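You operate a simulated robot arm through the tools that you are given. There is no shell and no other tool.

Carry out the task below with a simulated robot arm. There is one attempt and no reset: what you move stays moved.

## Task
Bring jar 57 round on the turntable and grip it in the blue clamp.
Fine: lock the turntable before you lift the jar.

Only the result counts: the job must be done as asked and must still hold three seconds after the hand-in. Knocking over, shifting, dropping, spilling or breaking anything else fails it.

## Robot
A 6-joint arm with a two-finger gripper, fixed in place. Base frame: the origin is on the floor under the middle of its stand, x ahead of it, y to its left, z up; the work surface is at about z = 880. Units: mm, rad, N and s.
It reaches about 1038 mm from its shoulder. Its first joint turns from -2.897 to 2.897 rad. Payload 1.71 kg.
Tool frame: the origin (TCP) lies between the finger pads and is the grasp point; the fingertips stand 20 mm ahead of it; z points along the fingers, y is the line along which they close. The gripper opens to 96 mm; its body begins 113 mm behind the TCP.
Orientation is that of the tool frame in the base frame, as [roll, pitch, yaw] about the fixed x, y, z axes, in that order (R = Rz(yaw) Ry(pitch) Rx(roll)). With the fingers straight down and closing along the base's y, the tool's x points along the base's -x, its y along +y and its z along -z.

## Interface
- The arm moves only by the tool move_arm. Its argument "motion" is a list of rows, each a list of 6 numbers: the shift along the tool's x, y, z in mm, then the turn, a rotation vector about the tool's x, y, z in rad. In form: [[x, y, z, ax, ay, az], ...]. A call has 1 to 20 rows; each row is the pose to reach, as a shift and turn from the pose commanded when the call began, along the tool's axes at that moment. "gripper" is the opening, from 0 (shut) to 1 (fully open), set as the call begins (left out, the last holds). A row lasts 0.2 s, in which the tool goes at most 50 mm and 0.15 rad; a call with a longer step from one row to the next is refused whole, and so is a gripper value outside its range. A pose out of reach is approached as far as the arm can. The call stops where the force on the tool passes 40 N (or 10 N more than at its start, if that is more) or the arm is blocked; 0.2 s more then pass. The fingers move at their own pace (about 45 mm/s each) and stop on an object; they squeeze with about 33 N. The grip force told is the motor's: it shows also when the fingers shut on nothing. Time passes only in rows, and 0.2 s behind the last, so rows that repeat a pose let the fingers close. The reply holds the time, the measured pose of the TCP, the force on the tool along the base axes, the opening and the grip force, in the units named above and with some noise, with the torque about the TCP (base axes, N m) and any sound that the robot's microphone picked up.
- Cameras (640 x 400 px; columns grow to the right, rows downward): "scene" is fixed at [50.1, 501.1, 1594.1]; the picture's right is [0.22, -0.98, 0.00], its down [-0.84, -0.19, -0.51] and it looks along [0.50, 0.11, -0.86] (base axes); focal length 354 px, centre (320, 200). "wrist" rides on the gripper at [66, 14, -145] in the tool frame; the picture's right is [-0.21, 0.98, 0.00], its down [-0.88, -0.19, -0.45] and it looks along [-0.44, -0.09, 0.90] (tool axes); focal length 275 px, centre (320, 200). There is no depth. A picture from a camera that has moved, and an enlarged one, comes with that camera's place and axes in the base frame and with its lens.
- grab_frame(camera): a new picture of that camera. The clock stands still meanwhile.
- slide_trunk(by): moves the trunk up (or, below 0, down) by that many mm; the arm rides with it, the base frame stays. It gives what a move gives, with no picture.
- enlarge(camera, box): a new picture of the part [left, top, right, bottom] of that camera's present view, enlarged. The clock stands still meanwhile.
- job_done(): hands the job in; it is judged then, once.

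Nothing tells you positions but the pictures and the camera data. Unless the task says otherwise, let go and move clear before handing in.

The tools are called after ">>>" by a JSON object that holds its "op" and its "data". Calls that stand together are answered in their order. move_arm: Moves the arm, as the interface text tells. Its arguments: {"type":"object","properties":{"motion":{"type":"array","items":{"type":"array","items":{"type":"number"}}},"gripper":{"type":"number"}},"required":["motion"]} The other tools are called the same way: slide_trunk (by) moves the trunk up or down; grab_frame (camera) takes a picture; enlarge (camera, box) takes an enlarged picture of a part of a camera's view; job_done () hands the job in.

At the start:

```text
time_s: 0.0
ee_pos: [402.8, 416.2, 1248.0]
tool_rot: [3.141, -0.002, -3.14]
wrist_force: [-0.2, 0.2, -0.6]
moment: [0.0, 0.01, 0.02]
gripper_width: 96.0
finger_force: 0.0
trunk travel left (down, up): [-175.0, 215.0]
```

scene: 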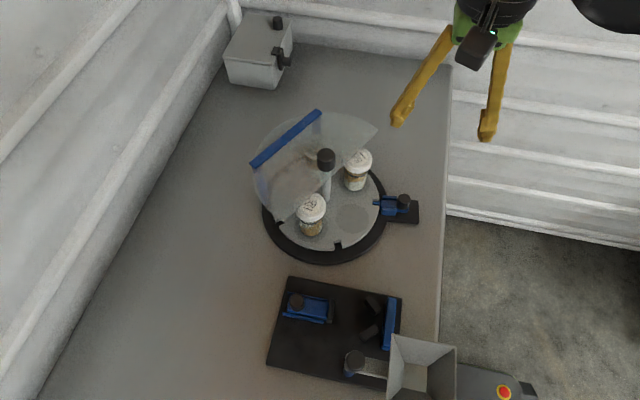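
wrist: 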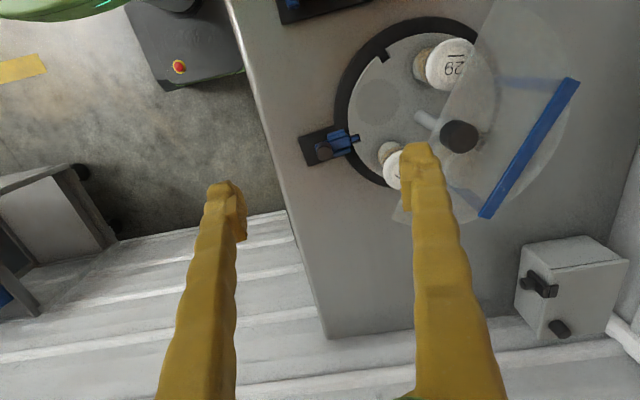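

I see a turntable with jars under a partly open clear cover, a blue lock at its rim, and a black fixture board with blue parts. I'll take enlarged pictures first to understand the details.

>>> {"op": "enlarge", "data": {"camera": "scene", "box": [230, 90, 430, 280]}}

>>> {"op": "enlarge", "data": {"camera": "scene", "box": [250, 260, 470, 400]}}

>>> {"op": "enlarge", "data": {"camera": "wrist", "box": [280, 0, 600, 230]}}

>>> {"op": "enlarge", "data": {"camera": "scene", "box": [210, 0, 310, 100]}}

```text
2.11 times, centred on (330, 185) of scene
camera zoom: at [50.1, 501.1, 1594.1], right [0.22, -0.98, 0.0], down [-0.84, -0.19, -0.51], along [0.5, 0.11, -0.86], focal length 746 px, centre (299, 232)
```

zoom: 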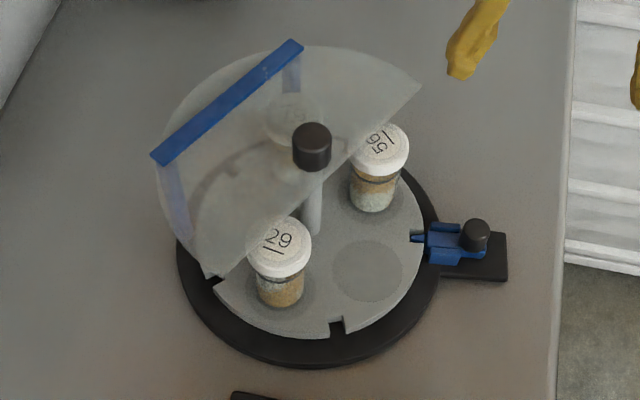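

```text
2.86 times, centred on (360, 330) of scene
camera zoom: at [50.1, 501.1, 1594.1], right [0.22, -0.98, 0.0], down [-0.84, -0.19, -0.51], along [0.5, 0.11, -0.86], focal length 1012 px, centre (206, -171)
```

zoom: 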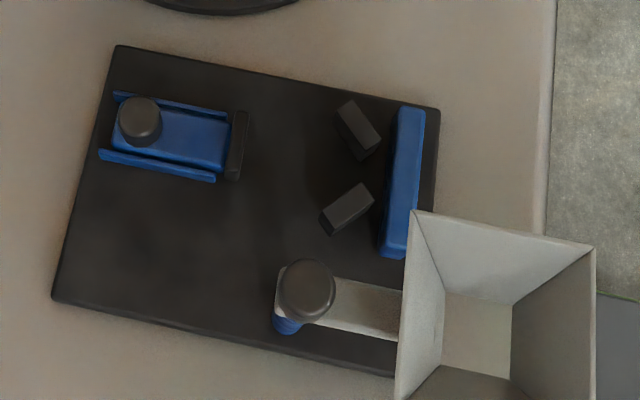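

```text
1.74 times, centred on (440, 115) of wrist
camera zoom: at [338.8, 429.2, 1394.2], right [0.21, 0.98, 0.0], down [0.88, -0.19, 0.44], along [0.43, -0.09, -0.9], focal length 479 px, centre (111, 348)
```

zoom: 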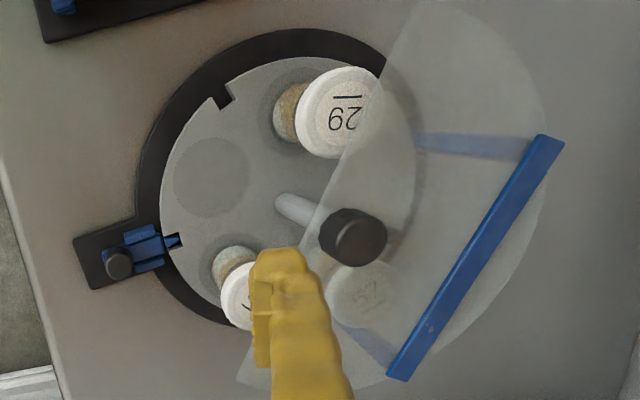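

```text
4.00 times, centred on (260, 50) of scene
camera zoom: at [50.1, 501.1, 1594.1], right [0.22, -0.98, 0.0], down [-0.84, -0.19, -0.51], along [0.5, 0.11, -0.86], focal length 1417 px, centre (560, 800)
```

zoom: 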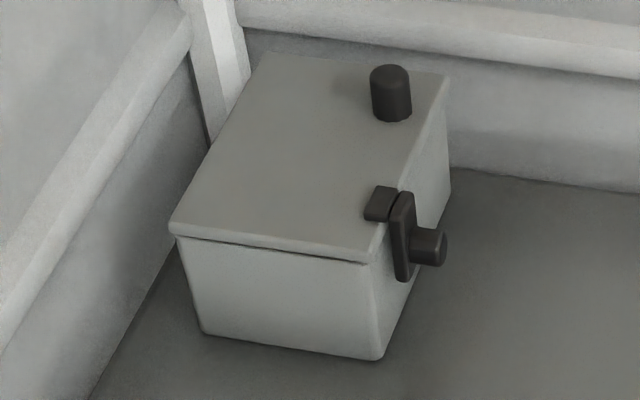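

The jars read as 29, 56 (or 95) and one hidden under the clear cover. I'll zoom in further to read the numbers and see the lock.

>>> {"op": "enlarge", "data": {"camera": "scene", "box": [290, 120, 390, 182]}}

>>> {"op": "enlarge", "data": {"camera": "scene", "box": [350, 170, 430, 230]}}

>>> {"op": "enlarge", "data": {"camera": "wrist", "box": [360, 110, 520, 210]}}

>>> {"op": "enlarge", "data": {"camera": "wrist", "box": [290, 100, 390, 190]}}

```text
6.40 times, centred on (340, 151) of scene
camera zoom: at [50.1, 501.1, 1594.1], right [0.22, -0.98, 0.0], down [-0.84, -0.19, -0.51], along [0.5, 0.11, -0.86], focal length 2268 px, centre (192, 514)
```

zoom: 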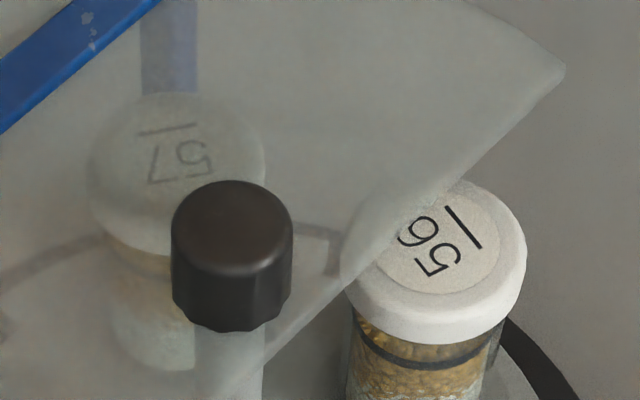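

```text
6.67 times, centred on (390, 200) of scene
camera zoom: at [50.1, 501.1, 1594.1], right [0.22, -0.98, 0.0], down [-0.84, -0.19, -0.51], along [0.5, 0.11, -0.86], focal length 2362 px, centre (-147, 200)
```

zoom: 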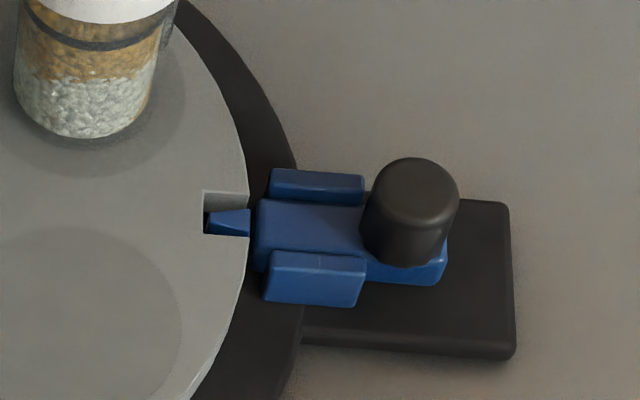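

```text
4.00 times, centred on (440, 160) of wrist
camera zoom: at [338.8, 429.2, 1394.2], right [0.21, 0.98, 0.0], down [0.88, -0.19, 0.44], along [0.43, -0.09, -0.9], focal length 1101 px, centre (-160, 360)
```

zoom: 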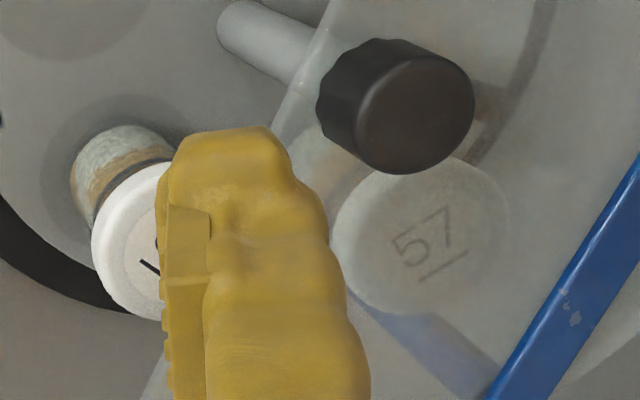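

```text
4.44 times, centred on (340, 145) of wrist
camera zoom: at [338.8, 429.2, 1394.2], right [0.21, 0.98, 0.0], down [0.88, -0.19, 0.44], along [0.43, -0.09, -0.9], focal length 1224 px, centre (231, 444)
```

zoom: 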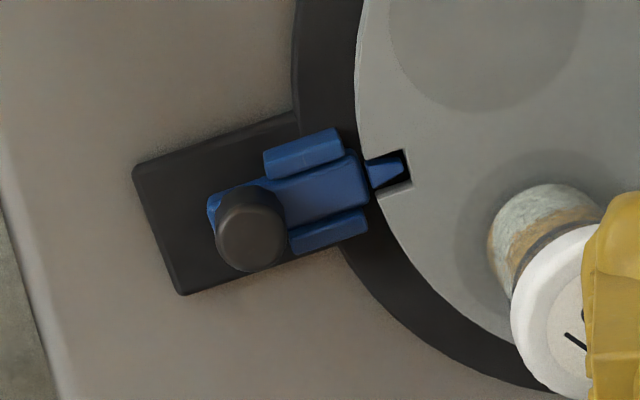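

The lock tongue now sits in a notch, and jar 57 is under the cover opposite the empty pocket. Next I'll move the arm for a wrist-camera view of the clamp board.

>>> {"op": "move_arm", "data": {"motion": [[40, 10, 0, 0, 0, 0], [80, 20, 0, 0, 0, 0], [120, 30, -10, 0, 0, 0], [160, 40, -20, 0, 0, 0], [200, 50, -30, 0, 0, 0]]}}

>>> {"op": "grab_frame", "data": {"camera": "wrist"}}

>>> {"op": "grab_frame", "data": {"camera": "scene"}}

```text
time_s: 1.2
ee_pos: [307.4, 407.8, 1263.5]
tool_rot: [3.141, 0.027, 2.869]
wrist_force: [-0.1, -0.2, -0.4]
moment: [0.01, -0.03, -0.01]
gripper_width: 95.8
finger_force: 0.1
trunk travel left (down, up): [-175.0, 215.0]
stopped in row 5: the arm was blocked; the commanded pose is now the measured one
```

```text
taken
camera wrist: at [244.2, 440.0, 1406.7], right [0.46, 0.89, 0.01], down [0.78, -0.41, 0.47], along [0.42, -0.21, -0.88], focal length 275 px, centre (320, 200)
```

wrist: 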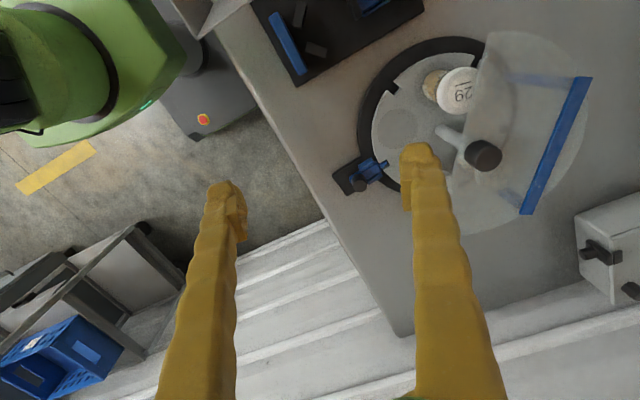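

```text
taken
```

scene: 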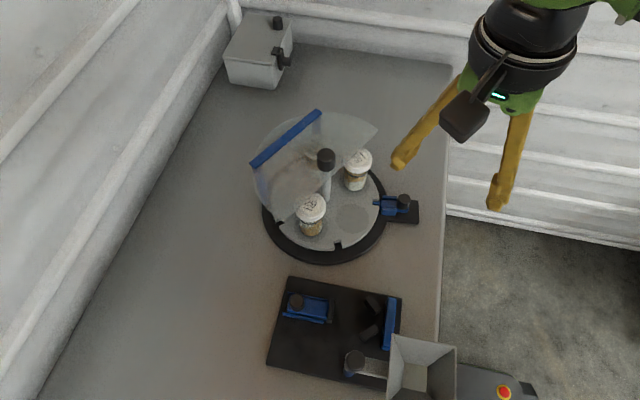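

The arm was blocked short of its goal with the tool yawed a little, so a joint limit or a fold is likely. I'll raise the trunk a bit and test with smaller moves.

>>> {"op": "move_arm", "data": {"motion": [[0, 15, 0, 0, 0, 0], [0, 30, 0, 0, 0, 0], [0, 45, 0, 0, 0, 0]]}}

```text
time_s: 2.0
ee_pos: [313.8, 458.5, 1264.9]
tool_rot: [3.14, 0.027, 2.883]
wrist_force: [-0.4, -0.2, 0.6]
moment: [0.03, -0.01, -0.03]
gripper_width: 95.9
finger_force: 0.0
trunk travel left (down, up): [-175.0, 215.0]
```

That worked. Now I'll move over and yaw the tool so the camera looks back at the clamp board.

>>> {"op": "move_arm", "data": {"motion": [[16, 16, 0, 0, 0, 0.131], [32, 31, 0, 0, 0, 0.262], [48, 47, 0, 0, 0, 0.393], [64, 63, 0, 0, 0, 0.525], [80, 79, 0, 0, 0, 0.656], [95, 94, 0, 0, 0, 0.787], [111, 110, 0, 0, 0, 0.918], [127, 126, 0, 0, 0, 1.05], [143, 141, 0, 0, 0, 1.181], [159, 157, 0, 0, 0, 1.312]]}}

>>> {"op": "grab_frame", "data": {"camera": "wrist"}}

```text
time_s: 4.2
ee_pos: [182.8, 647.7, 1268.8]
tool_rot: [3.114, 0.006, 1.595]
wrist_force: [-0.5, 0.2, 0.3]
moment: [0.01, 0.02, 0.01]
gripper_width: 96.1
finger_force: 0.0
trunk travel left (down, up): [-175.0, 215.0]
```

```text
taken
camera wrist: at [191.1, 713.3, 1414.3], right [0.98, -0.18, 0.03], down [-0.18, -0.88, 0.44], along [-0.06, -0.44, -0.9], focal length 275 px, centre (320, 200)
```

wrist: 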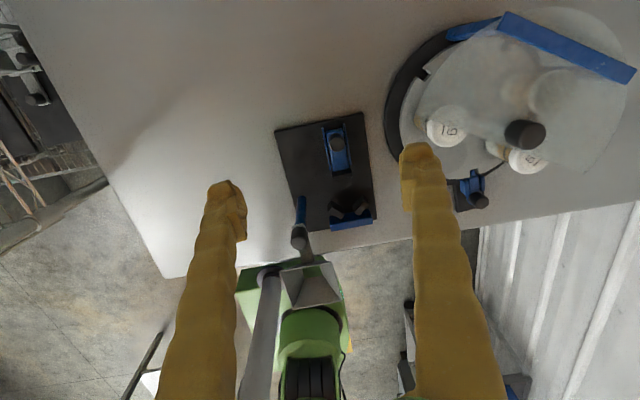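

Good view of the board. I'll enlarge it and the turntable.

>>> {"op": "enlarge", "data": {"camera": "wrist", "box": [250, 100, 410, 200]}}

>>> {"op": "enlarge", "data": {"camera": "wrist", "box": [230, 180, 390, 330]}}

>>> {"op": "enlarge", "data": {"camera": "wrist", "box": [380, 0, 640, 220]}}

```text
4.00 times, centred on (330, 150) of wrist
camera zoom: at [191.1, 713.3, 1414.3], right [0.98, -0.18, 0.03], down [-0.18, -0.88, 0.44], along [-0.06, -0.44, -0.9], focal length 1101 px, centre (280, 400)
```

zoom: 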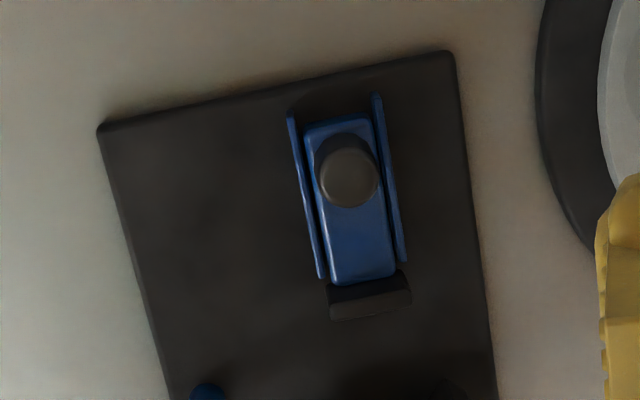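

```text
2.67 times, centred on (310, 255) of wrist
camera zoom: at [191.1, 713.3, 1414.3], right [0.98, -0.18, 0.03], down [-0.18, -0.88, 0.44], along [-0.06, -0.44, -0.9], focal length 734 px, centre (347, 53)
```

zoom: 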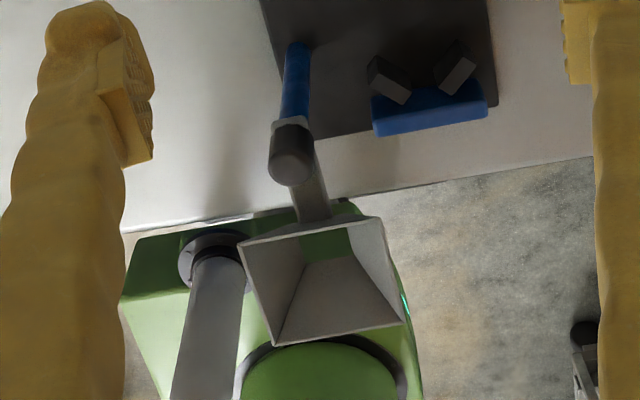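

```text
1.82 times, centred on (510, 110) of wrist
camera zoom: at [191.1, 713.3, 1414.3], right [0.98, -0.18, 0.03], down [-0.18, -0.88, 0.44], along [-0.06, -0.44, -0.9], focal length 500 px, centre (-26, 364)
```

zoom: 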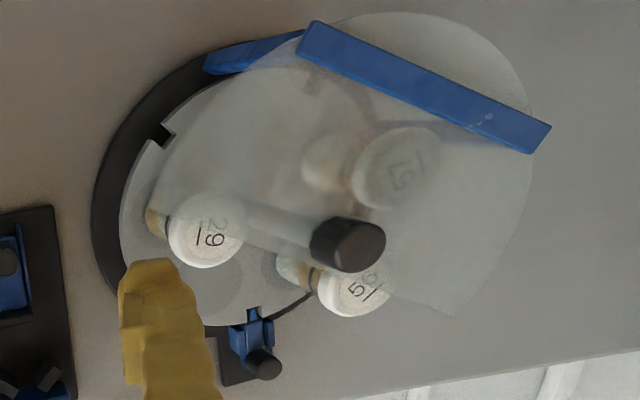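

The board, clamp (slider with black jaw facing a V of black pads), and the swing funnel are clear. I take the clamp centre near (212, 470), the turntable centre near (452, 577), and the lock knob near (478, 409). I'll move toward the lock for a close look.

>>> {"op": "move_arm", "data": {"motion": [[-18, 18, 0, 0, 0, -0.14], [-36, 36, 0, 0, 0, -0.28], [-55, 54, 0, 0, 0, -0.42], [-73, 72, 0, 0, 0, -0.56], [-91, 90, 0, 0, 0, -0.7], [-110, 109, 0, 0, 0, -0.84], [-128, 127, 10, 0, 0, -0.98], [-146, 145, 30, 0, 0, -1.12], [-165, 163, 50, 0, 0, -1.26], [-183, 181, 70, 0, 0, -1.4], [-200, 200, 90, 0, 0, -1.54], [-220, 218, 110, 0, 0, -1.68]]}}

>>> {"op": "grab_frame", "data": {"camera": "wrist"}}

```text
time_s: 6.8
ee_pos: [409.4, 433.0, 1166.3]
tool_rot: [-3.134, 0.026, -3.007]
wrist_force: [0.5, -0.1, 0.1]
moment: [-0.01, -0.02, 0.0]
gripper_width: 95.9
finger_force: 0.0
trunk travel left (down, up): [-175.0, 215.0]
```

```text
taken
camera wrist: at [338.1, 437.7, 1307.8], right [0.07, 1.0, 0.0], down [0.88, -0.06, 0.47], along [0.47, -0.04, -0.88], focal length 275 px, centre (320, 200)
```

wrist: 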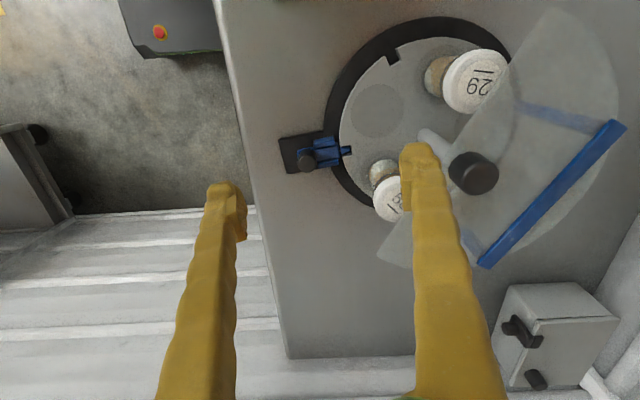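

Arrived above and beside the lock. I'll enlarge the lock and the turntable from here.

>>> {"op": "enlarge", "data": {"camera": "wrist", "box": [270, 110, 370, 190]}}

>>> {"op": "enlarge", "data": {"camera": "wrist", "box": [410, 0, 640, 150]}}

>>> {"op": "enlarge", "data": {"camera": "wrist", "box": [430, 100, 630, 260]}}

```text
5.00 times, centred on (320, 150) of wrist
camera zoom: at [338.1, 437.7, 1307.8], right [0.07, 1.0, 0.0], down [0.88, -0.06, 0.47], along [0.47, -0.04, -0.88], focal length 1376 px, centre (320, 450)
```

zoom: 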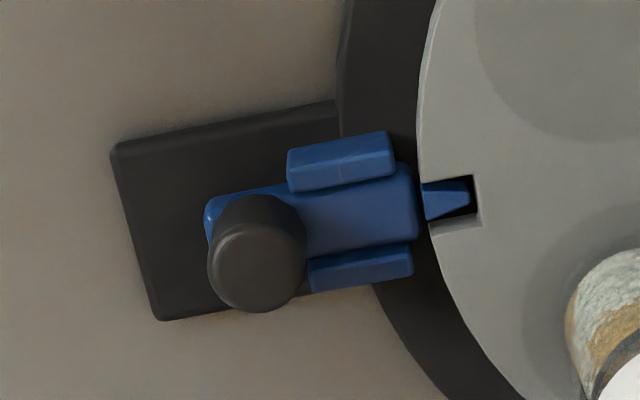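

```text
2.67 times, centred on (525, 75) of wrist
camera zoom: at [338.1, 437.7, 1307.8], right [0.07, 1.0, 0.0], down [0.88, -0.06, 0.47], along [0.47, -0.04, -0.88], focal length 734 px, centre (-227, 533)
```

zoom: 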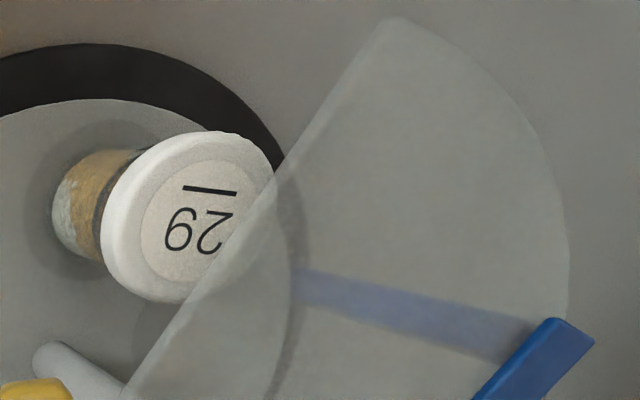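

```text
2.50 times, centred on (530, 180) of wrist
camera zoom: at [338.1, 437.7, 1307.8], right [0.07, 1.0, 0.0], down [0.88, -0.06, 0.47], along [0.47, -0.04, -0.88], focal length 688 px, centre (-205, 250)
```

zoom: 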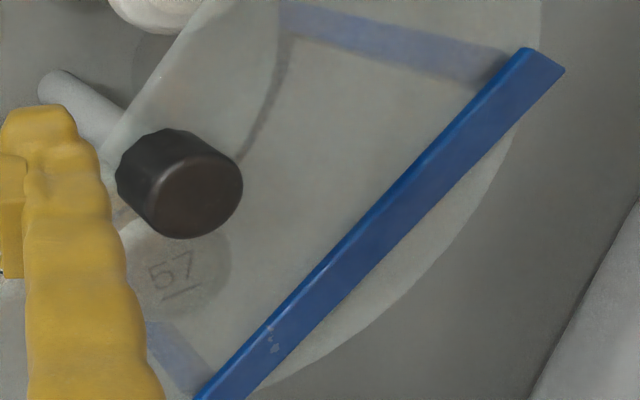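

The lock knob top triangulates to about (477.6, 407.7, 934) and the turntable knob to (452, 577, 1070), with the cover near z 1027. I'll move above the lock knob with the gripper partly open.

>>> {"op": "move_arm", "data": {"motion": [[-15, -8, 40, -0.002, 0.007, 0], [-30, -16, 80, -0.004, 0.014, 0], [-45, -25, 120, -0.006, 0.02, 0], [-60, -33, 150, -0.008, 0.027, -0.01], [-60, -33, 168, -0.008, 0.027, -0.01], [-60, -33, 168, -0.008, 0.027, -0.01]], "gripper": 0.6}}

>>> {"op": "grab_frame", "data": {"camera": "wrist"}}

>>> {"op": "enlarge", "data": {"camera": "scene", "box": [340, 140, 460, 240]}}

```text
time_s: 8.2
ee_pos: [478.3, 407.7, 996.9]
tool_rot: [-3.138, 0.0, -2.996]
wrist_force: [0.1, 0.0, 0.0]
moment: [0.01, 0.04, -0.01]
gripper_width: 57.6
finger_force: 0.0
trunk travel left (down, up): [-175.0, 215.0]
```

```text
taken
camera wrist: at [411.3, 411.7, 1143.1], right [0.06, 1.0, 0.0], down [0.89, -0.06, 0.44], along [0.44, -0.03, -0.9], focal length 275 px, centre (320, 200)
```

wrist: 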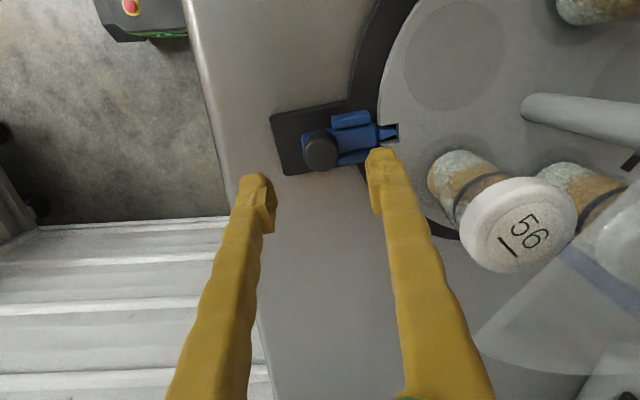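

```text
4.00 times, centred on (400, 190) of scene
camera zoom: at [50.1, 501.1, 1594.1], right [0.22, -0.98, 0.0], down [-0.84, -0.19, -0.51], along [0.5, 0.11, -0.86], focal length 1417 px, centre (0, 240)
```

zoom: 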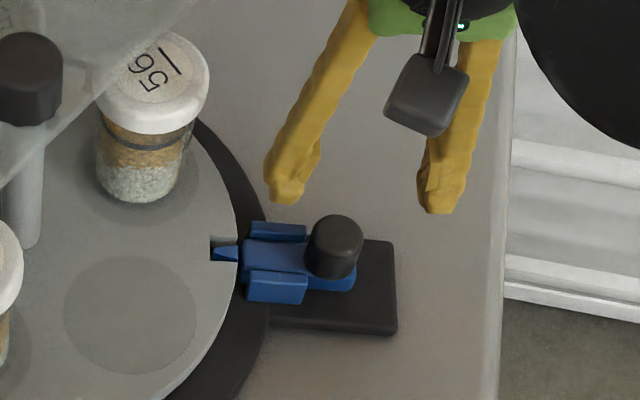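

The knob lines up under the TCP. I'll descend and close on it.

>>> {"op": "move_arm", "data": {"motion": [[0, 0, 25, 0, 0, 0], [1, 0, 45, 0, 0, 0], [2, 0, 58, 0, 0, 0], [2, 0, 64, 0, 0, 0], [2, 0, 64, 0, 0, 0]]}}

>>> {"op": "grab_frame", "data": {"camera": "wrist"}}

>>> {"op": "enlarge", "data": {"camera": "scene", "box": [340, 140, 460, 240]}}

```text
time_s: 9.4
ee_pos: [476.1, 409.0, 933.5]
tool_rot: [-3.14, 0.001, -2.997]
wrist_force: [0.5, -0.5, -0.5]
moment: [0.0, -0.02, 0.0]
gripper_width: 57.8
finger_force: 0.1
trunk travel left (down, up): [-175.0, 215.0]
```

```text
taken
camera wrist: at [409.5, 412.6, 1079.0], right [0.06, 1.0, 0.0], down [0.89, -0.06, 0.44], along [0.44, -0.03, -0.9], focal length 275 px, centre (320, 200)
```

wrist: 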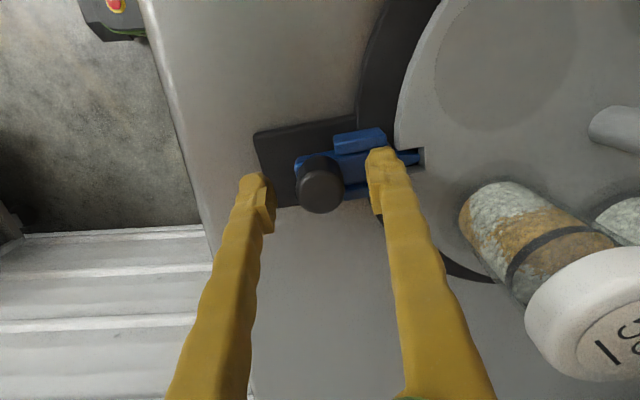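

```text
4.00 times, centred on (400, 190) of scene
camera zoom: at [50.1, 501.1, 1594.1], right [0.22, -0.98, 0.0], down [-0.84, -0.19, -0.51], along [0.5, 0.11, -0.86], focal length 1417 px, centre (0, 240)
```

zoom: 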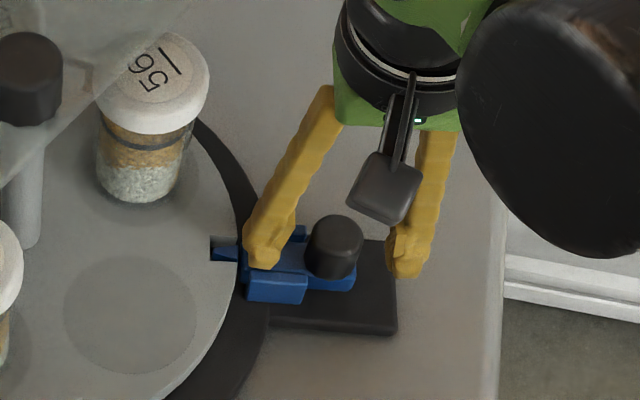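

Fingers straddle the lock knob. Closing the gripper on it.

>>> {"op": "move_arm", "data": {"motion": [[0, 0, 0, 0, 0, 0], [0, 0, 0, 0, 0, 0], [0, 0, 0, 0, 0, 0], [0, 0, 0, 0, 0, 0]], "gripper": 0.0}}

```text
time_s: 10.4
ee_pos: [475.5, 408.9, 934.3]
tool_rot: [-3.139, -0.001, -2.996]
wrist_force: [-0.4, 1.0, 0.2]
moment: [0.06, -0.03, -0.03]
gripper_width: 26.3
finger_force: 33.5
trunk travel left (down, up): [-175.0, 215.0]
```

Gripped the knob at 26 mm. Now I'll pull it outward (away from the turntable) to unlock.

>>> {"op": "move_arm", "data": {"motion": [[0, -4, 0, 0, 0, 0], [0, -8, 0, 0, 0, 0], [0, -12, 0, 0, 0, 0], [0, -16, 0, 0, 0, 0], [0, -16, 0, 0, 0, 0]]}}

>>> {"op": "enlarge", "data": {"camera": "scene", "box": [340, 140, 460, 240]}}

>>> {"op": "grab_frame", "data": {"camera": "wrist"}}

```text
time_s: 11.6
ee_pos: [479.5, 391.9, 933.6]
tool_rot: [-3.141, -0.002, -2.998]
wrist_force: [0.5, -0.1, -0.6]
moment: [-0.06, -0.03, 0.03]
gripper_width: 26.3
finger_force: 33.0
trunk travel left (down, up): [-175.0, 215.0]
```

```text
4.00 times, centred on (400, 190) of scene
camera zoom: at [50.1, 501.1, 1594.1], right [0.22, -0.98, 0.0], down [-0.84, -0.19, -0.51], along [0.5, 0.11, -0.86], focal length 1417 px, centre (0, 240)
```

zoom: 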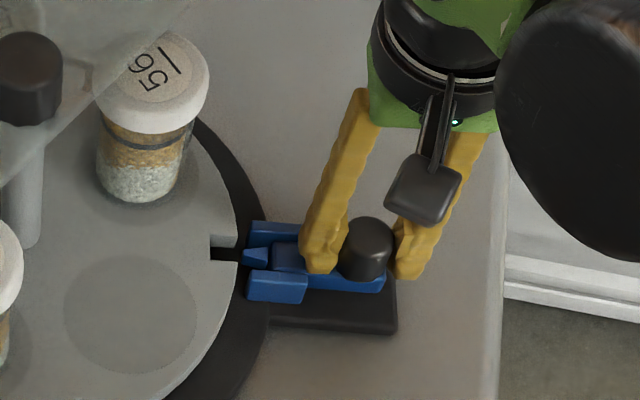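

```text
taken
camera wrist: at [411.9, 396.8, 1079.4], right [0.06, 1.0, 0.0], down [0.89, -0.06, 0.44], along [0.44, -0.03, -0.9], focal length 275 px, centre (320, 200)
```

wrist: 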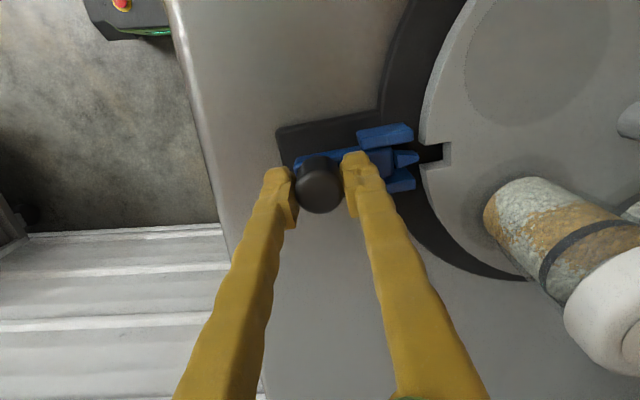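

The tongue has left the notch. I'll pull a few mm more for clearance and then check.

>>> {"op": "move_arm", "data": {"motion": [[0, -2, 0, 0, 0, 0], [0, -4, 0, 0, 0, 0], [0, -4, 0, 0, 0, 0]]}}

>>> {"op": "enlarge", "data": {"camera": "wrist", "box": [260, 90, 480, 230]}}

```text
time_s: 12.4
ee_pos: [479.2, 388.6, 933.7]
tool_rot: [-3.14, 0.001, -2.995]
wrist_force: [0.8, -1.6, -0.6]
moment: [-0.02, 0.0, -0.04]
gripper_width: 26.4
finger_force: 33.5
trunk travel left (down, up): [-175.0, 215.0]
```

```text
2.86 times, centred on (370, 160) of wrist
camera zoom: at [412.2, 393.0, 1079.8], right [0.06, 1.0, 0.0], down [0.89, -0.06, 0.44], along [0.44, -0.03, -0.9], focal length 786 px, centre (177, 314)
```

zoom: 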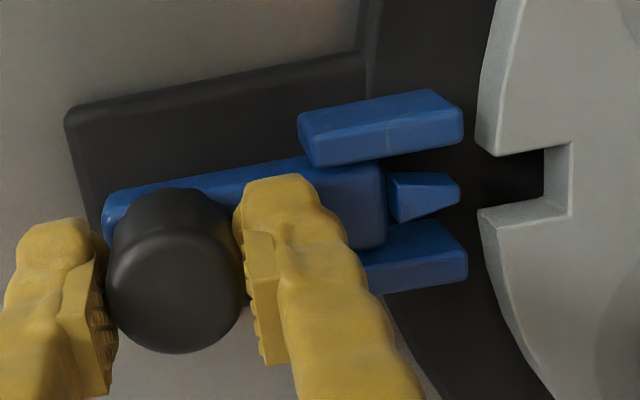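

The tongue is well clear of the disc. I'll release, lift, and move over the turntable's centre knob.

>>> {"op": "move_arm", "data": {"motion": [[0, 0, 0, 0, 0, 0], [0, 0, 0, 0, 0, 0], [0, 0, -20, 0, 0, 0], [0, 0, -60, 0, 0, 0], [0, 0, -110, 0, 0, 0], [0, 0, -160, 0, 0, 0], [0, 0, -196, 0, 0, 0]], "gripper": 0.6}}

>>> {"op": "enlarge", "data": {"camera": "wrist", "box": [260, 50, 580, 250]}}

```text
time_s: 14.0
ee_pos: [479.6, 391.5, 1131.8]
tool_rot: [-3.139, -0.002, -2.998]
wrist_force: [0.3, -0.2, -0.1]
moment: [-0.02, 0.01, 0.0]
gripper_width: 57.3
finger_force: 0.0
trunk travel left (down, up): [-175.0, 215.0]
```

```text
2.00 times, centred on (420, 150) of wrist
camera zoom: at [412.7, 395.1, 1276.9], right [0.06, 1.0, 0.0], down [0.89, -0.06, 0.44], along [0.44, -0.03, -0.9], focal length 551 px, centre (120, 300)
```

zoom: 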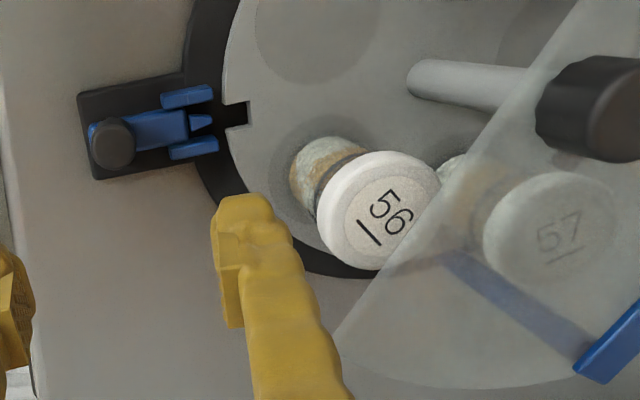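

Lock slide is fully retracted. Now over to the turntable knob.

>>> {"op": "move_arm", "data": {"motion": [[0, 40, 0, 0, 0, 0], [0, 80, 0, 0, 0, 0], [0, 120, 0, 0, 0, 0], [0, 160, 0, 0, 0, 0], [0, 188, 0, 0, 0, 0], [0, 188, 0, 0, 0, 0]]}}

>>> {"op": "grab_frame", "data": {"camera": "wrist"}}

>>> {"op": "grab_frame", "data": {"camera": "scene"}}

```text
time_s: 15.4
ee_pos: [450.8, 575.3, 1129.9]
tool_rot: [-3.139, 0.0, -2.997]
wrist_force: [-1.1, -0.3, 0.3]
moment: [-0.03, 0.0, 0.02]
gripper_width: 57.4
finger_force: 0.1
trunk travel left (down, up): [-175.0, 215.0]
```

```text
taken
camera wrist: at [385.0, 579.7, 1275.6], right [0.06, 1.0, 0.0], down [0.89, -0.06, 0.44], along [0.44, -0.03, -0.9], focal length 275 px, centre (320, 200)
```

wrist: 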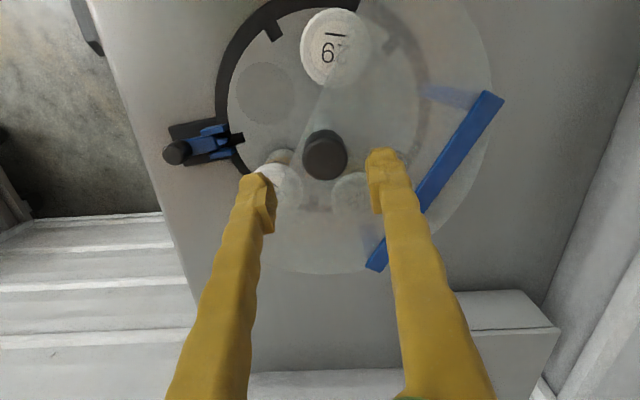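

```text
taken
```

scene: 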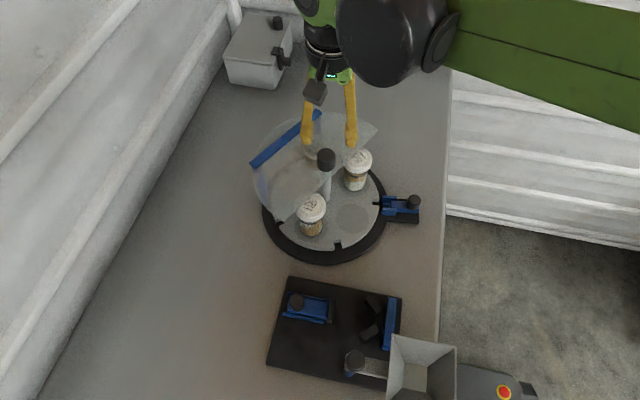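

The knob appears slightly to the +y side of my TCP. Zooming for alignment and to check the fifth pocket under the cover.

>>> {"op": "enlarge", "data": {"camera": "wrist", "box": [240, 90, 420, 220]}}

>>> {"op": "enlarge", "data": {"camera": "wrist", "box": [220, 0, 520, 190]}}

```text
3.08 times, centred on (330, 155) of wrist
camera zoom: at [385.0, 579.7, 1275.6], right [0.06, 1.0, 0.0], down [0.89, -0.06, 0.44], along [0.44, -0.03, -0.9], focal length 847 px, centre (289, 338)
```

zoom: 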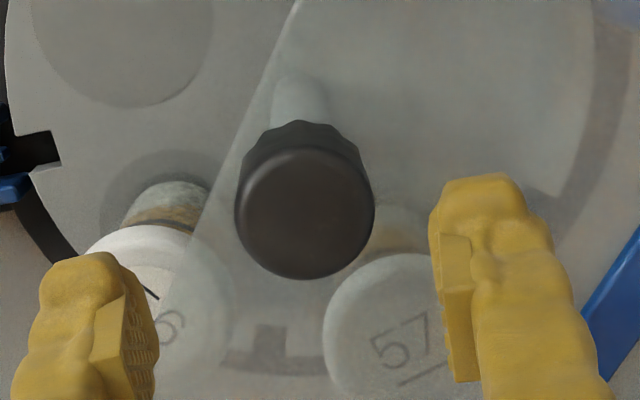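

```text
2.11 times, centred on (370, 95) of wrist
camera zoom: at [385.0, 579.7, 1275.6], right [0.06, 1.0, 0.0], down [0.89, -0.06, 0.44], along [0.44, -0.03, -0.9], focal length 580 px, centre (215, 421)
```

zoom: 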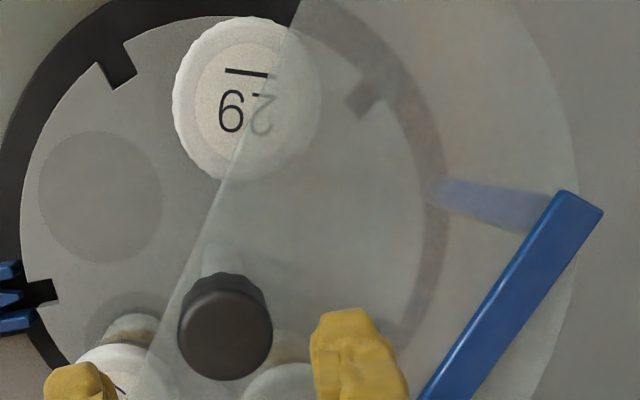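

The knob is ~4 mm to the +y side; pocket five is empty. I'll correct and descend so the fingertips stay above the cover.

>>> {"op": "move_arm", "data": {"motion": [[-1, 4, 10, 0, 0, 0], [-1, 4, 30, 0, 0, 0], [-1, 4, 50, 0, 0, 0], [-1, 4, 65, 0, 0, 0], [-1, 4, 69, 0, 0, 0], [-1, 4, 69, 0, 0, 0]]}}

>>> {"op": "enlarge", "data": {"camera": "wrist", "box": [220, 90, 420, 240]}}

>>> {"op": "enlarge", "data": {"camera": "scene", "box": [260, 90, 400, 220]}}

```text
time_s: 16.8
ee_pos: [452.1, 579.2, 1059.4]
tool_rot: [-3.139, 0.0, -2.996]
wrist_force: [-0.1, 0.3, 0.9]
moment: [0.02, 0.0, -0.02]
gripper_width: 57.5
finger_force: 0.1
trunk travel left (down, up): [-175.0, 215.0]
```

```text
2.67 times, centred on (320, 165) of wrist
camera zoom: at [385.4, 582.6, 1206.0], right [0.06, 1.0, 0.0], down [0.89, -0.06, 0.44], along [0.44, -0.03, -0.9], focal length 734 px, centre (320, 293)
```

zoom: 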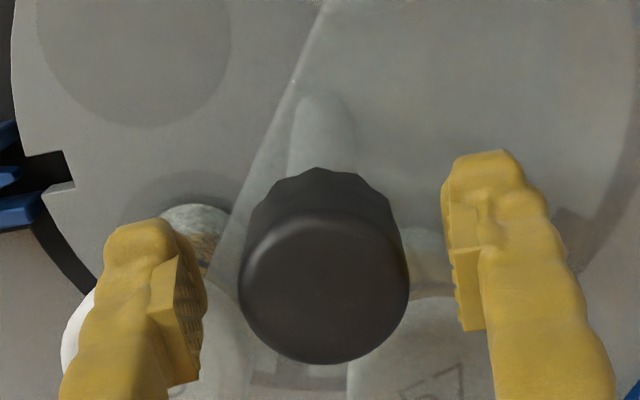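

```text
3.08 times, centred on (330, 155) of scene
camera zoom: at [50.1, 501.1, 1594.1], right [0.22, -0.98, 0.0], down [-0.84, -0.19, -0.51], along [0.5, 0.11, -0.86], focal length 1090 px, centre (289, 338)
```

zoom: 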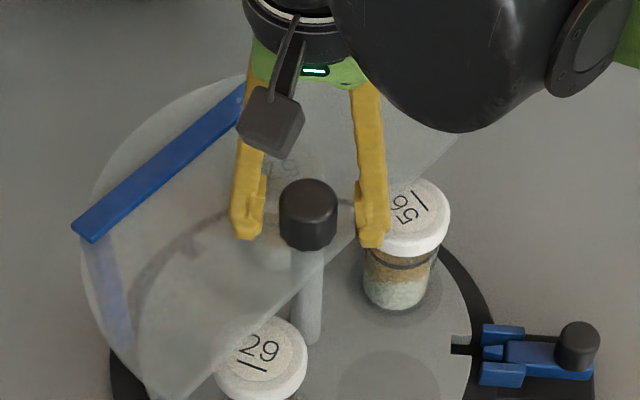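

Nearly centred (about 1 mm off). I'll nudge and close on the knob.

>>> {"op": "move_arm", "data": {"motion": [[0.8, 0.9, 0, 0, 0, 0], [0.8, 0.9, 0, 0, 0, 0], [0.8, 0.9, 0, 0, 0, 0], [0.8, 0.9, 0, 0, 0, 0], [0.8, 0.9, 0, 0, 0, 0]], "gripper": 0.0}}

```text
time_s: 18.0
ee_pos: [450.8, 579.3, 1060.6]
tool_rot: [-3.139, -0.002, -2.997]
wrist_force: [0.1, -0.9, 0.1]
moment: [0.05, -0.05, -0.04]
gripper_width: 34.8
finger_force: 32.6
trunk travel left (down, up): [-175.0, 215.0]
```

Gripped the knob at 34.8 mm with no side load. I'll turn slowly by a small angle first to see whether the disc follows.

>>> {"op": "move_arm", "data": {"motion": [[0, 0, 0, 0, 0, 0.05], [0, 0, 0, 0, 0, 0.1], [0, 0, 0, 0, 0, 0.15], [0, 0, 0, 0, 0, 0.2], [0, 0, 0, 0, 0, 0.25], [0, 0, 0, 0, 0, 0.3]]}}

>>> {"op": "enlarge", "data": {"camera": "scene", "box": [240, 100, 440, 280]}}

```text
time_s: 19.4
ee_pos: [451.6, 578.5, 1060.8]
tool_rot: [-3.141, 0.0, 2.986]
wrist_force: [-2.0, 0.3, 0.3]
moment: [0.06, -0.1, 0.02]
gripper_width: 35.0
finger_force: 33.0
trunk travel left (down, up): [-175.0, 215.0]
```

```text
2.22 times, centred on (340, 190) of scene
camera zoom: at [50.1, 501.1, 1594.1], right [0.22, -0.98, 0.0], down [-0.84, -0.19, -0.51], along [0.5, 0.11, -0.86], focal length 787 px, centre (276, 222)
```

zoom: 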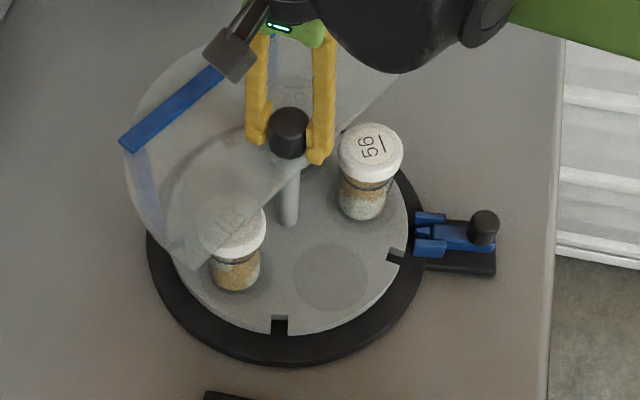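

The disc turns with the knob in the right direction. Continuing to turn.

>>> {"op": "move_arm", "data": {"motion": [[0, 0, 0, 0, 0, 0.07], [0, 0, 0, 0, 0, 0.14], [0, 0, 0, 0, 0, 0.21], [0, 0, 0, 0, 0, 0.28], [0, 0, 0, 0, 0, 0.35], [0, 0, 0, 0, 0, 0.42], [0, 0, 0, 0, 0, 0.49], [0, 0, 0, 0, 0, 0.56], [0, 0, 0, 0, 0, 0.63], [0, 0, 0, 0, 0, 0.7], [0, 0, 0, 0, 0, 0.77], [0, 0, 0, 0, 0, 0.84], [0, 0, 0, 0, 0, 0.91], [0, 0, 0, 0, 0, 0.98], [0, 0, 0, 0, 0, 1.05], [0, 0, 0, 0, 0, 1.12], [0, 0, 0, 0, 0, 1.18]]}}

>>> {"op": "enlarge", "data": {"camera": "scene", "box": [240, 100, 440, 280]}}

```text
time_s: 23.0
ee_pos: [451.9, 579.8, 1060.7]
tool_rot: [-3.14, 0.001, 1.805]
wrist_force: [19.9, 10.8, 13.5]
moment: [0.24, 0.0, 0.02]
gripper_width: 35.0
finger_force: 33.1
trunk travel left (down, up): [-175.0, 215.0]
```

```text
2.22 times, centred on (340, 190) of scene
camera zoom: at [50.1, 501.1, 1594.1], right [0.22, -0.98, 0.0], down [-0.84, -0.19, -0.51], along [0.5, 0.11, -0.86], focal length 787 px, centre (276, 222)
```

zoom: 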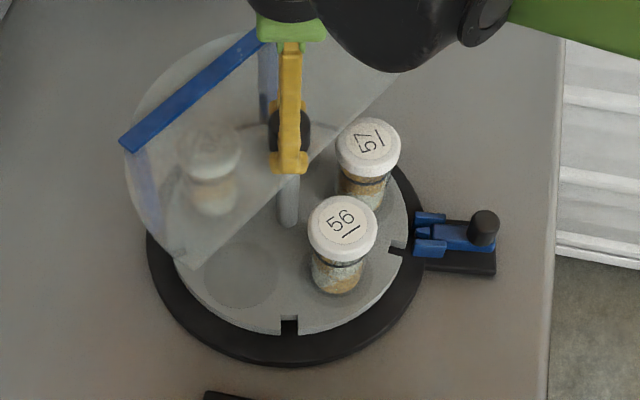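

The disc has turned ~85°, but a side force of about 25 N has built up, so I'll release the knob, re-centre and regrip.

>>> {"op": "move_arm", "data": {"motion": [[0, 0, 0, 0, 0, 0], [0, 0, 0, 0, 0, 0], [0, 0, 0, 0, 0, 0]], "gripper": 0.6}}

>>> {"op": "enlarge", "data": {"camera": "wrist", "box": [220, 90, 420, 240]}}

>>> {"op": "grab_frame", "data": {"camera": "wrist"}}

```text
time_s: 23.8
ee_pos: [451.5, 580.0, 1061.5]
tool_rot: [3.141, 0.001, 1.805]
wrist_force: [0.1, -0.6, 0.2]
moment: [-0.01, 0.02, 0.01]
gripper_width: 57.9
finger_force: 0.1
trunk travel left (down, up): [-175.0, 215.0]
```

```text
2.67 times, centred on (320, 165) of wrist
camera zoom: at [449.4, 646.8, 1206.3], right [1.0, 0.03, 0.0], down [0.02, -0.89, 0.45], along [0.01, -0.45, -0.9], focal length 734 px, centre (320, 293)
```

zoom: 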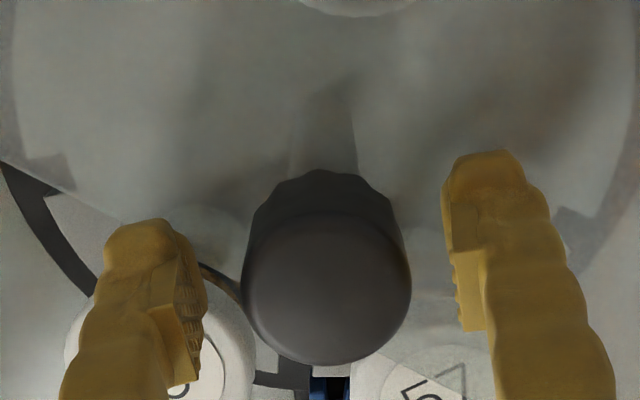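

```text
taken
camera wrist: at [449.4, 646.8, 1206.3], right [1.0, 0.03, 0.0], down [0.02, -0.89, 0.45], along [0.01, -0.45, -0.9], focal length 275 px, centre (320, 200)
```

wrist: 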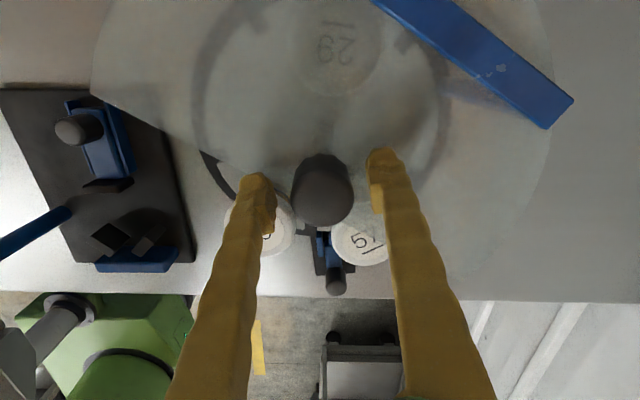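

The knob sits ~1 mm along the closing axis. I'll shift to correct it, regrip and continue turning with force checks.

>>> {"op": "move_arm", "data": {"motion": [[-0.5, 0.9, 0, 0, 0, 0], [-0.5, 0.9, 0, 0, 0, 0], [-0.5, 0.9, 0, 0, 0, 0], [-0.5, 0.9, 0, 0, 0, 0], [-0.5, 0.9, 0, 0, 0, 0]], "gripper": 0.0}}

>>> {"op": "move_arm", "data": {"motion": [[0, 0, 0, 0, 0, 0.06], [0, 0, 0, 0, 0, 0.12], [0, 0, 0, 0, 0, 0.18], [0, 0, 0, 0, 0, 0.24], [0, 0, 0, 0, 0, 0.3], [0, 0, 0, 0, 0, 0.36], [0, 0, 0, 0, 0, 0.42], [0, 0, 0, 0, 0, 0.48]]}}

```text
time_s: 25.0
ee_pos: [451.3, 578.5, 1060.6]
tool_rot: [-3.14, 0.002, 1.807]
wrist_force: [-0.9, 0.4, 1.2]
moment: [0.04, -0.01, -0.04]
gripper_width: 34.9
finger_force: 33.3
trunk travel left (down, up): [-175.0, 215.0]
```

```text
time_s: 26.8
ee_pos: [451.6, 579.6, 1060.9]
tool_rot: [3.141, 0.002, 1.324]
wrist_force: [4.5, 0.4, -0.1]
moment: [0.03, -0.07, 0.0]
gripper_width: 34.6
finger_force: 32.9
trunk travel left (down, up): [-175.0, 215.0]
```

Force is low now. Continuing the turn close to the second notch.

>>> {"op": "move_arm", "data": {"motion": [[0, 0, 0, 0, 0, 0.06], [0, 0, 0, 0, 0, 0.12], [0, 0, 0, 0, 0, 0.18], [0, 0, 0, 0, 0, 0.24], [0, 0, 0, 0, 0, 0.3], [0, 0, 0, 0, 0, 0.36], [0, 0, 0, 0, 0, 0.42], [0, 0, 0, 0, 0, 0.48]]}}

>>> {"op": "enlarge", "data": {"camera": "scene", "box": [240, 100, 440, 280]}}

>>> {"op": "enlarge", "data": {"camera": "scene", "box": [350, 170, 430, 230]}}

>>> {"op": "grab_frame", "data": {"camera": "wrist"}}

```text
time_s: 28.0
ee_pos: [451.0, 571.8, 1066.2]
tool_rot: [-3.136, -0.008, 1.071]
wrist_force: [2.0, -1.8, -6.3]
moment: [0.0, 0.14, -0.04]
gripper_width: 35.5
finger_force: 33.5
out of reach, approached as far as the arm can: row 5, 6
trunk travel left (down, up): [-175.0, 215.0]
stopped in row 6: the force on the tool passed its limit at 55 N (the readings are from after the stop); the commanded pose is now the measured one
```

```text
2.22 times, centred on (340, 190) of scene
camera zoom: at [50.1, 501.1, 1594.1], right [0.22, -0.98, 0.0], down [-0.84, -0.19, -0.51], along [0.5, 0.11, -0.86], focal length 787 px, centre (276, 222)
```

zoom: 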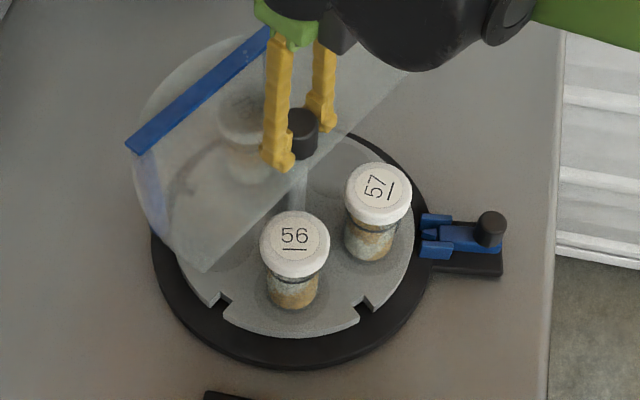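

```text
6.67 times, centred on (390, 200) of scene
camera zoom: at [50.1, 501.1, 1594.1], right [0.22, -0.98, 0.0], down [-0.84, -0.19, -0.51], along [0.5, 0.11, -0.86], focal length 2362 px, centre (-147, 200)
```

zoom: 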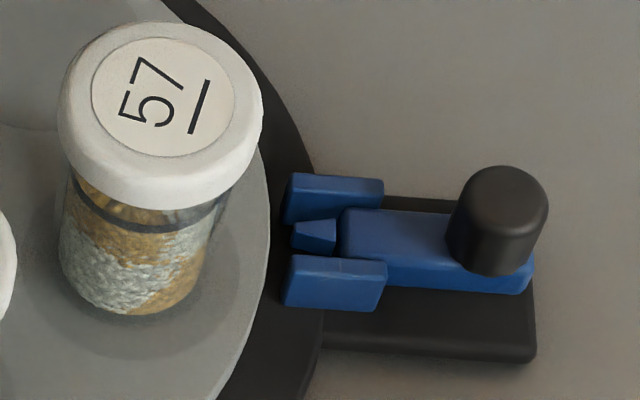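

```text
taken
camera wrist: at [494.6, 620.4, 1212.1], right [0.76, -0.65, -0.01], down [-0.58, -0.68, 0.44], along [-0.29, -0.33, -0.9], focal length 275 px, centre (320, 200)
```

wrist: 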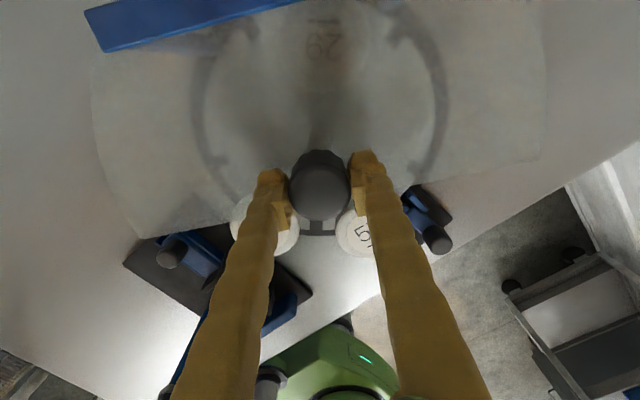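

The arm hit a reach limit in yaw and dragged the turntable about 7–8 mm toward −y before stopping; jars are still upright. I'll release the knob now, then re-measure.

>>> {"op": "move_arm", "data": {"motion": [[0, 0, 0, 0, 0, 0], [0, 0, 0, 0, 0, 0], [0, 0, 0, 0, 0, 0]], "gripper": 0.65}}

>>> {"op": "enlarge", "data": {"camera": "scene", "box": [350, 170, 430, 230]}}

>>> {"op": "enlarge", "data": {"camera": "scene", "box": [230, 90, 430, 280]}}

```text
time_s: 28.8
ee_pos: [447.8, 572.5, 1068.7]
tool_rot: [3.14, -0.008, 1.054]
wrist_force: [0.8, 0.2, -0.2]
moment: [-0.01, -0.03, 0.01]
gripper_width: 62.4
finger_force: 0.2
trunk travel left (down, up): [-175.0, 215.0]
```

```text
6.67 times, centred on (390, 200) of scene
camera zoom: at [50.1, 501.1, 1594.1], right [0.22, -0.98, 0.0], down [-0.84, -0.19, -0.51], along [0.5, 0.11, -0.86], focal length 2362 px, centre (-147, 200)
```

zoom: 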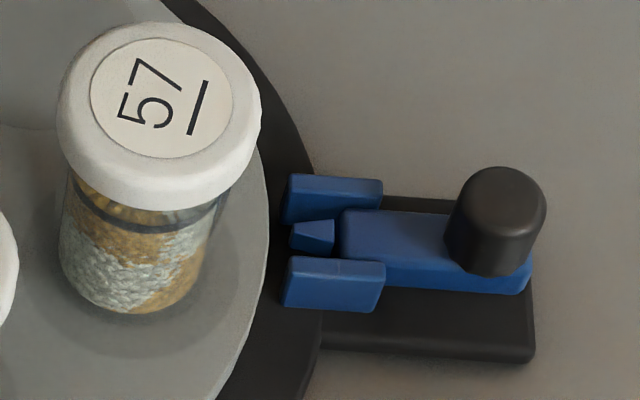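

```text
2.11 times, centred on (330, 185) of scene
camera zoom: at [50.1, 501.1, 1594.1], right [0.22, -0.98, 0.0], down [-0.84, -0.19, -0.51], along [0.5, 0.11, -0.86], focal length 746 px, centre (299, 232)
```

zoom: 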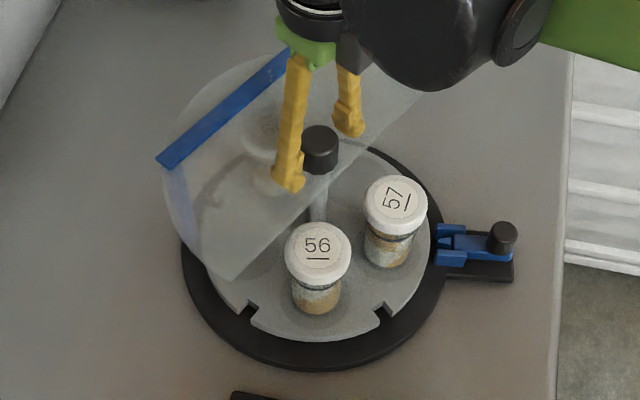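

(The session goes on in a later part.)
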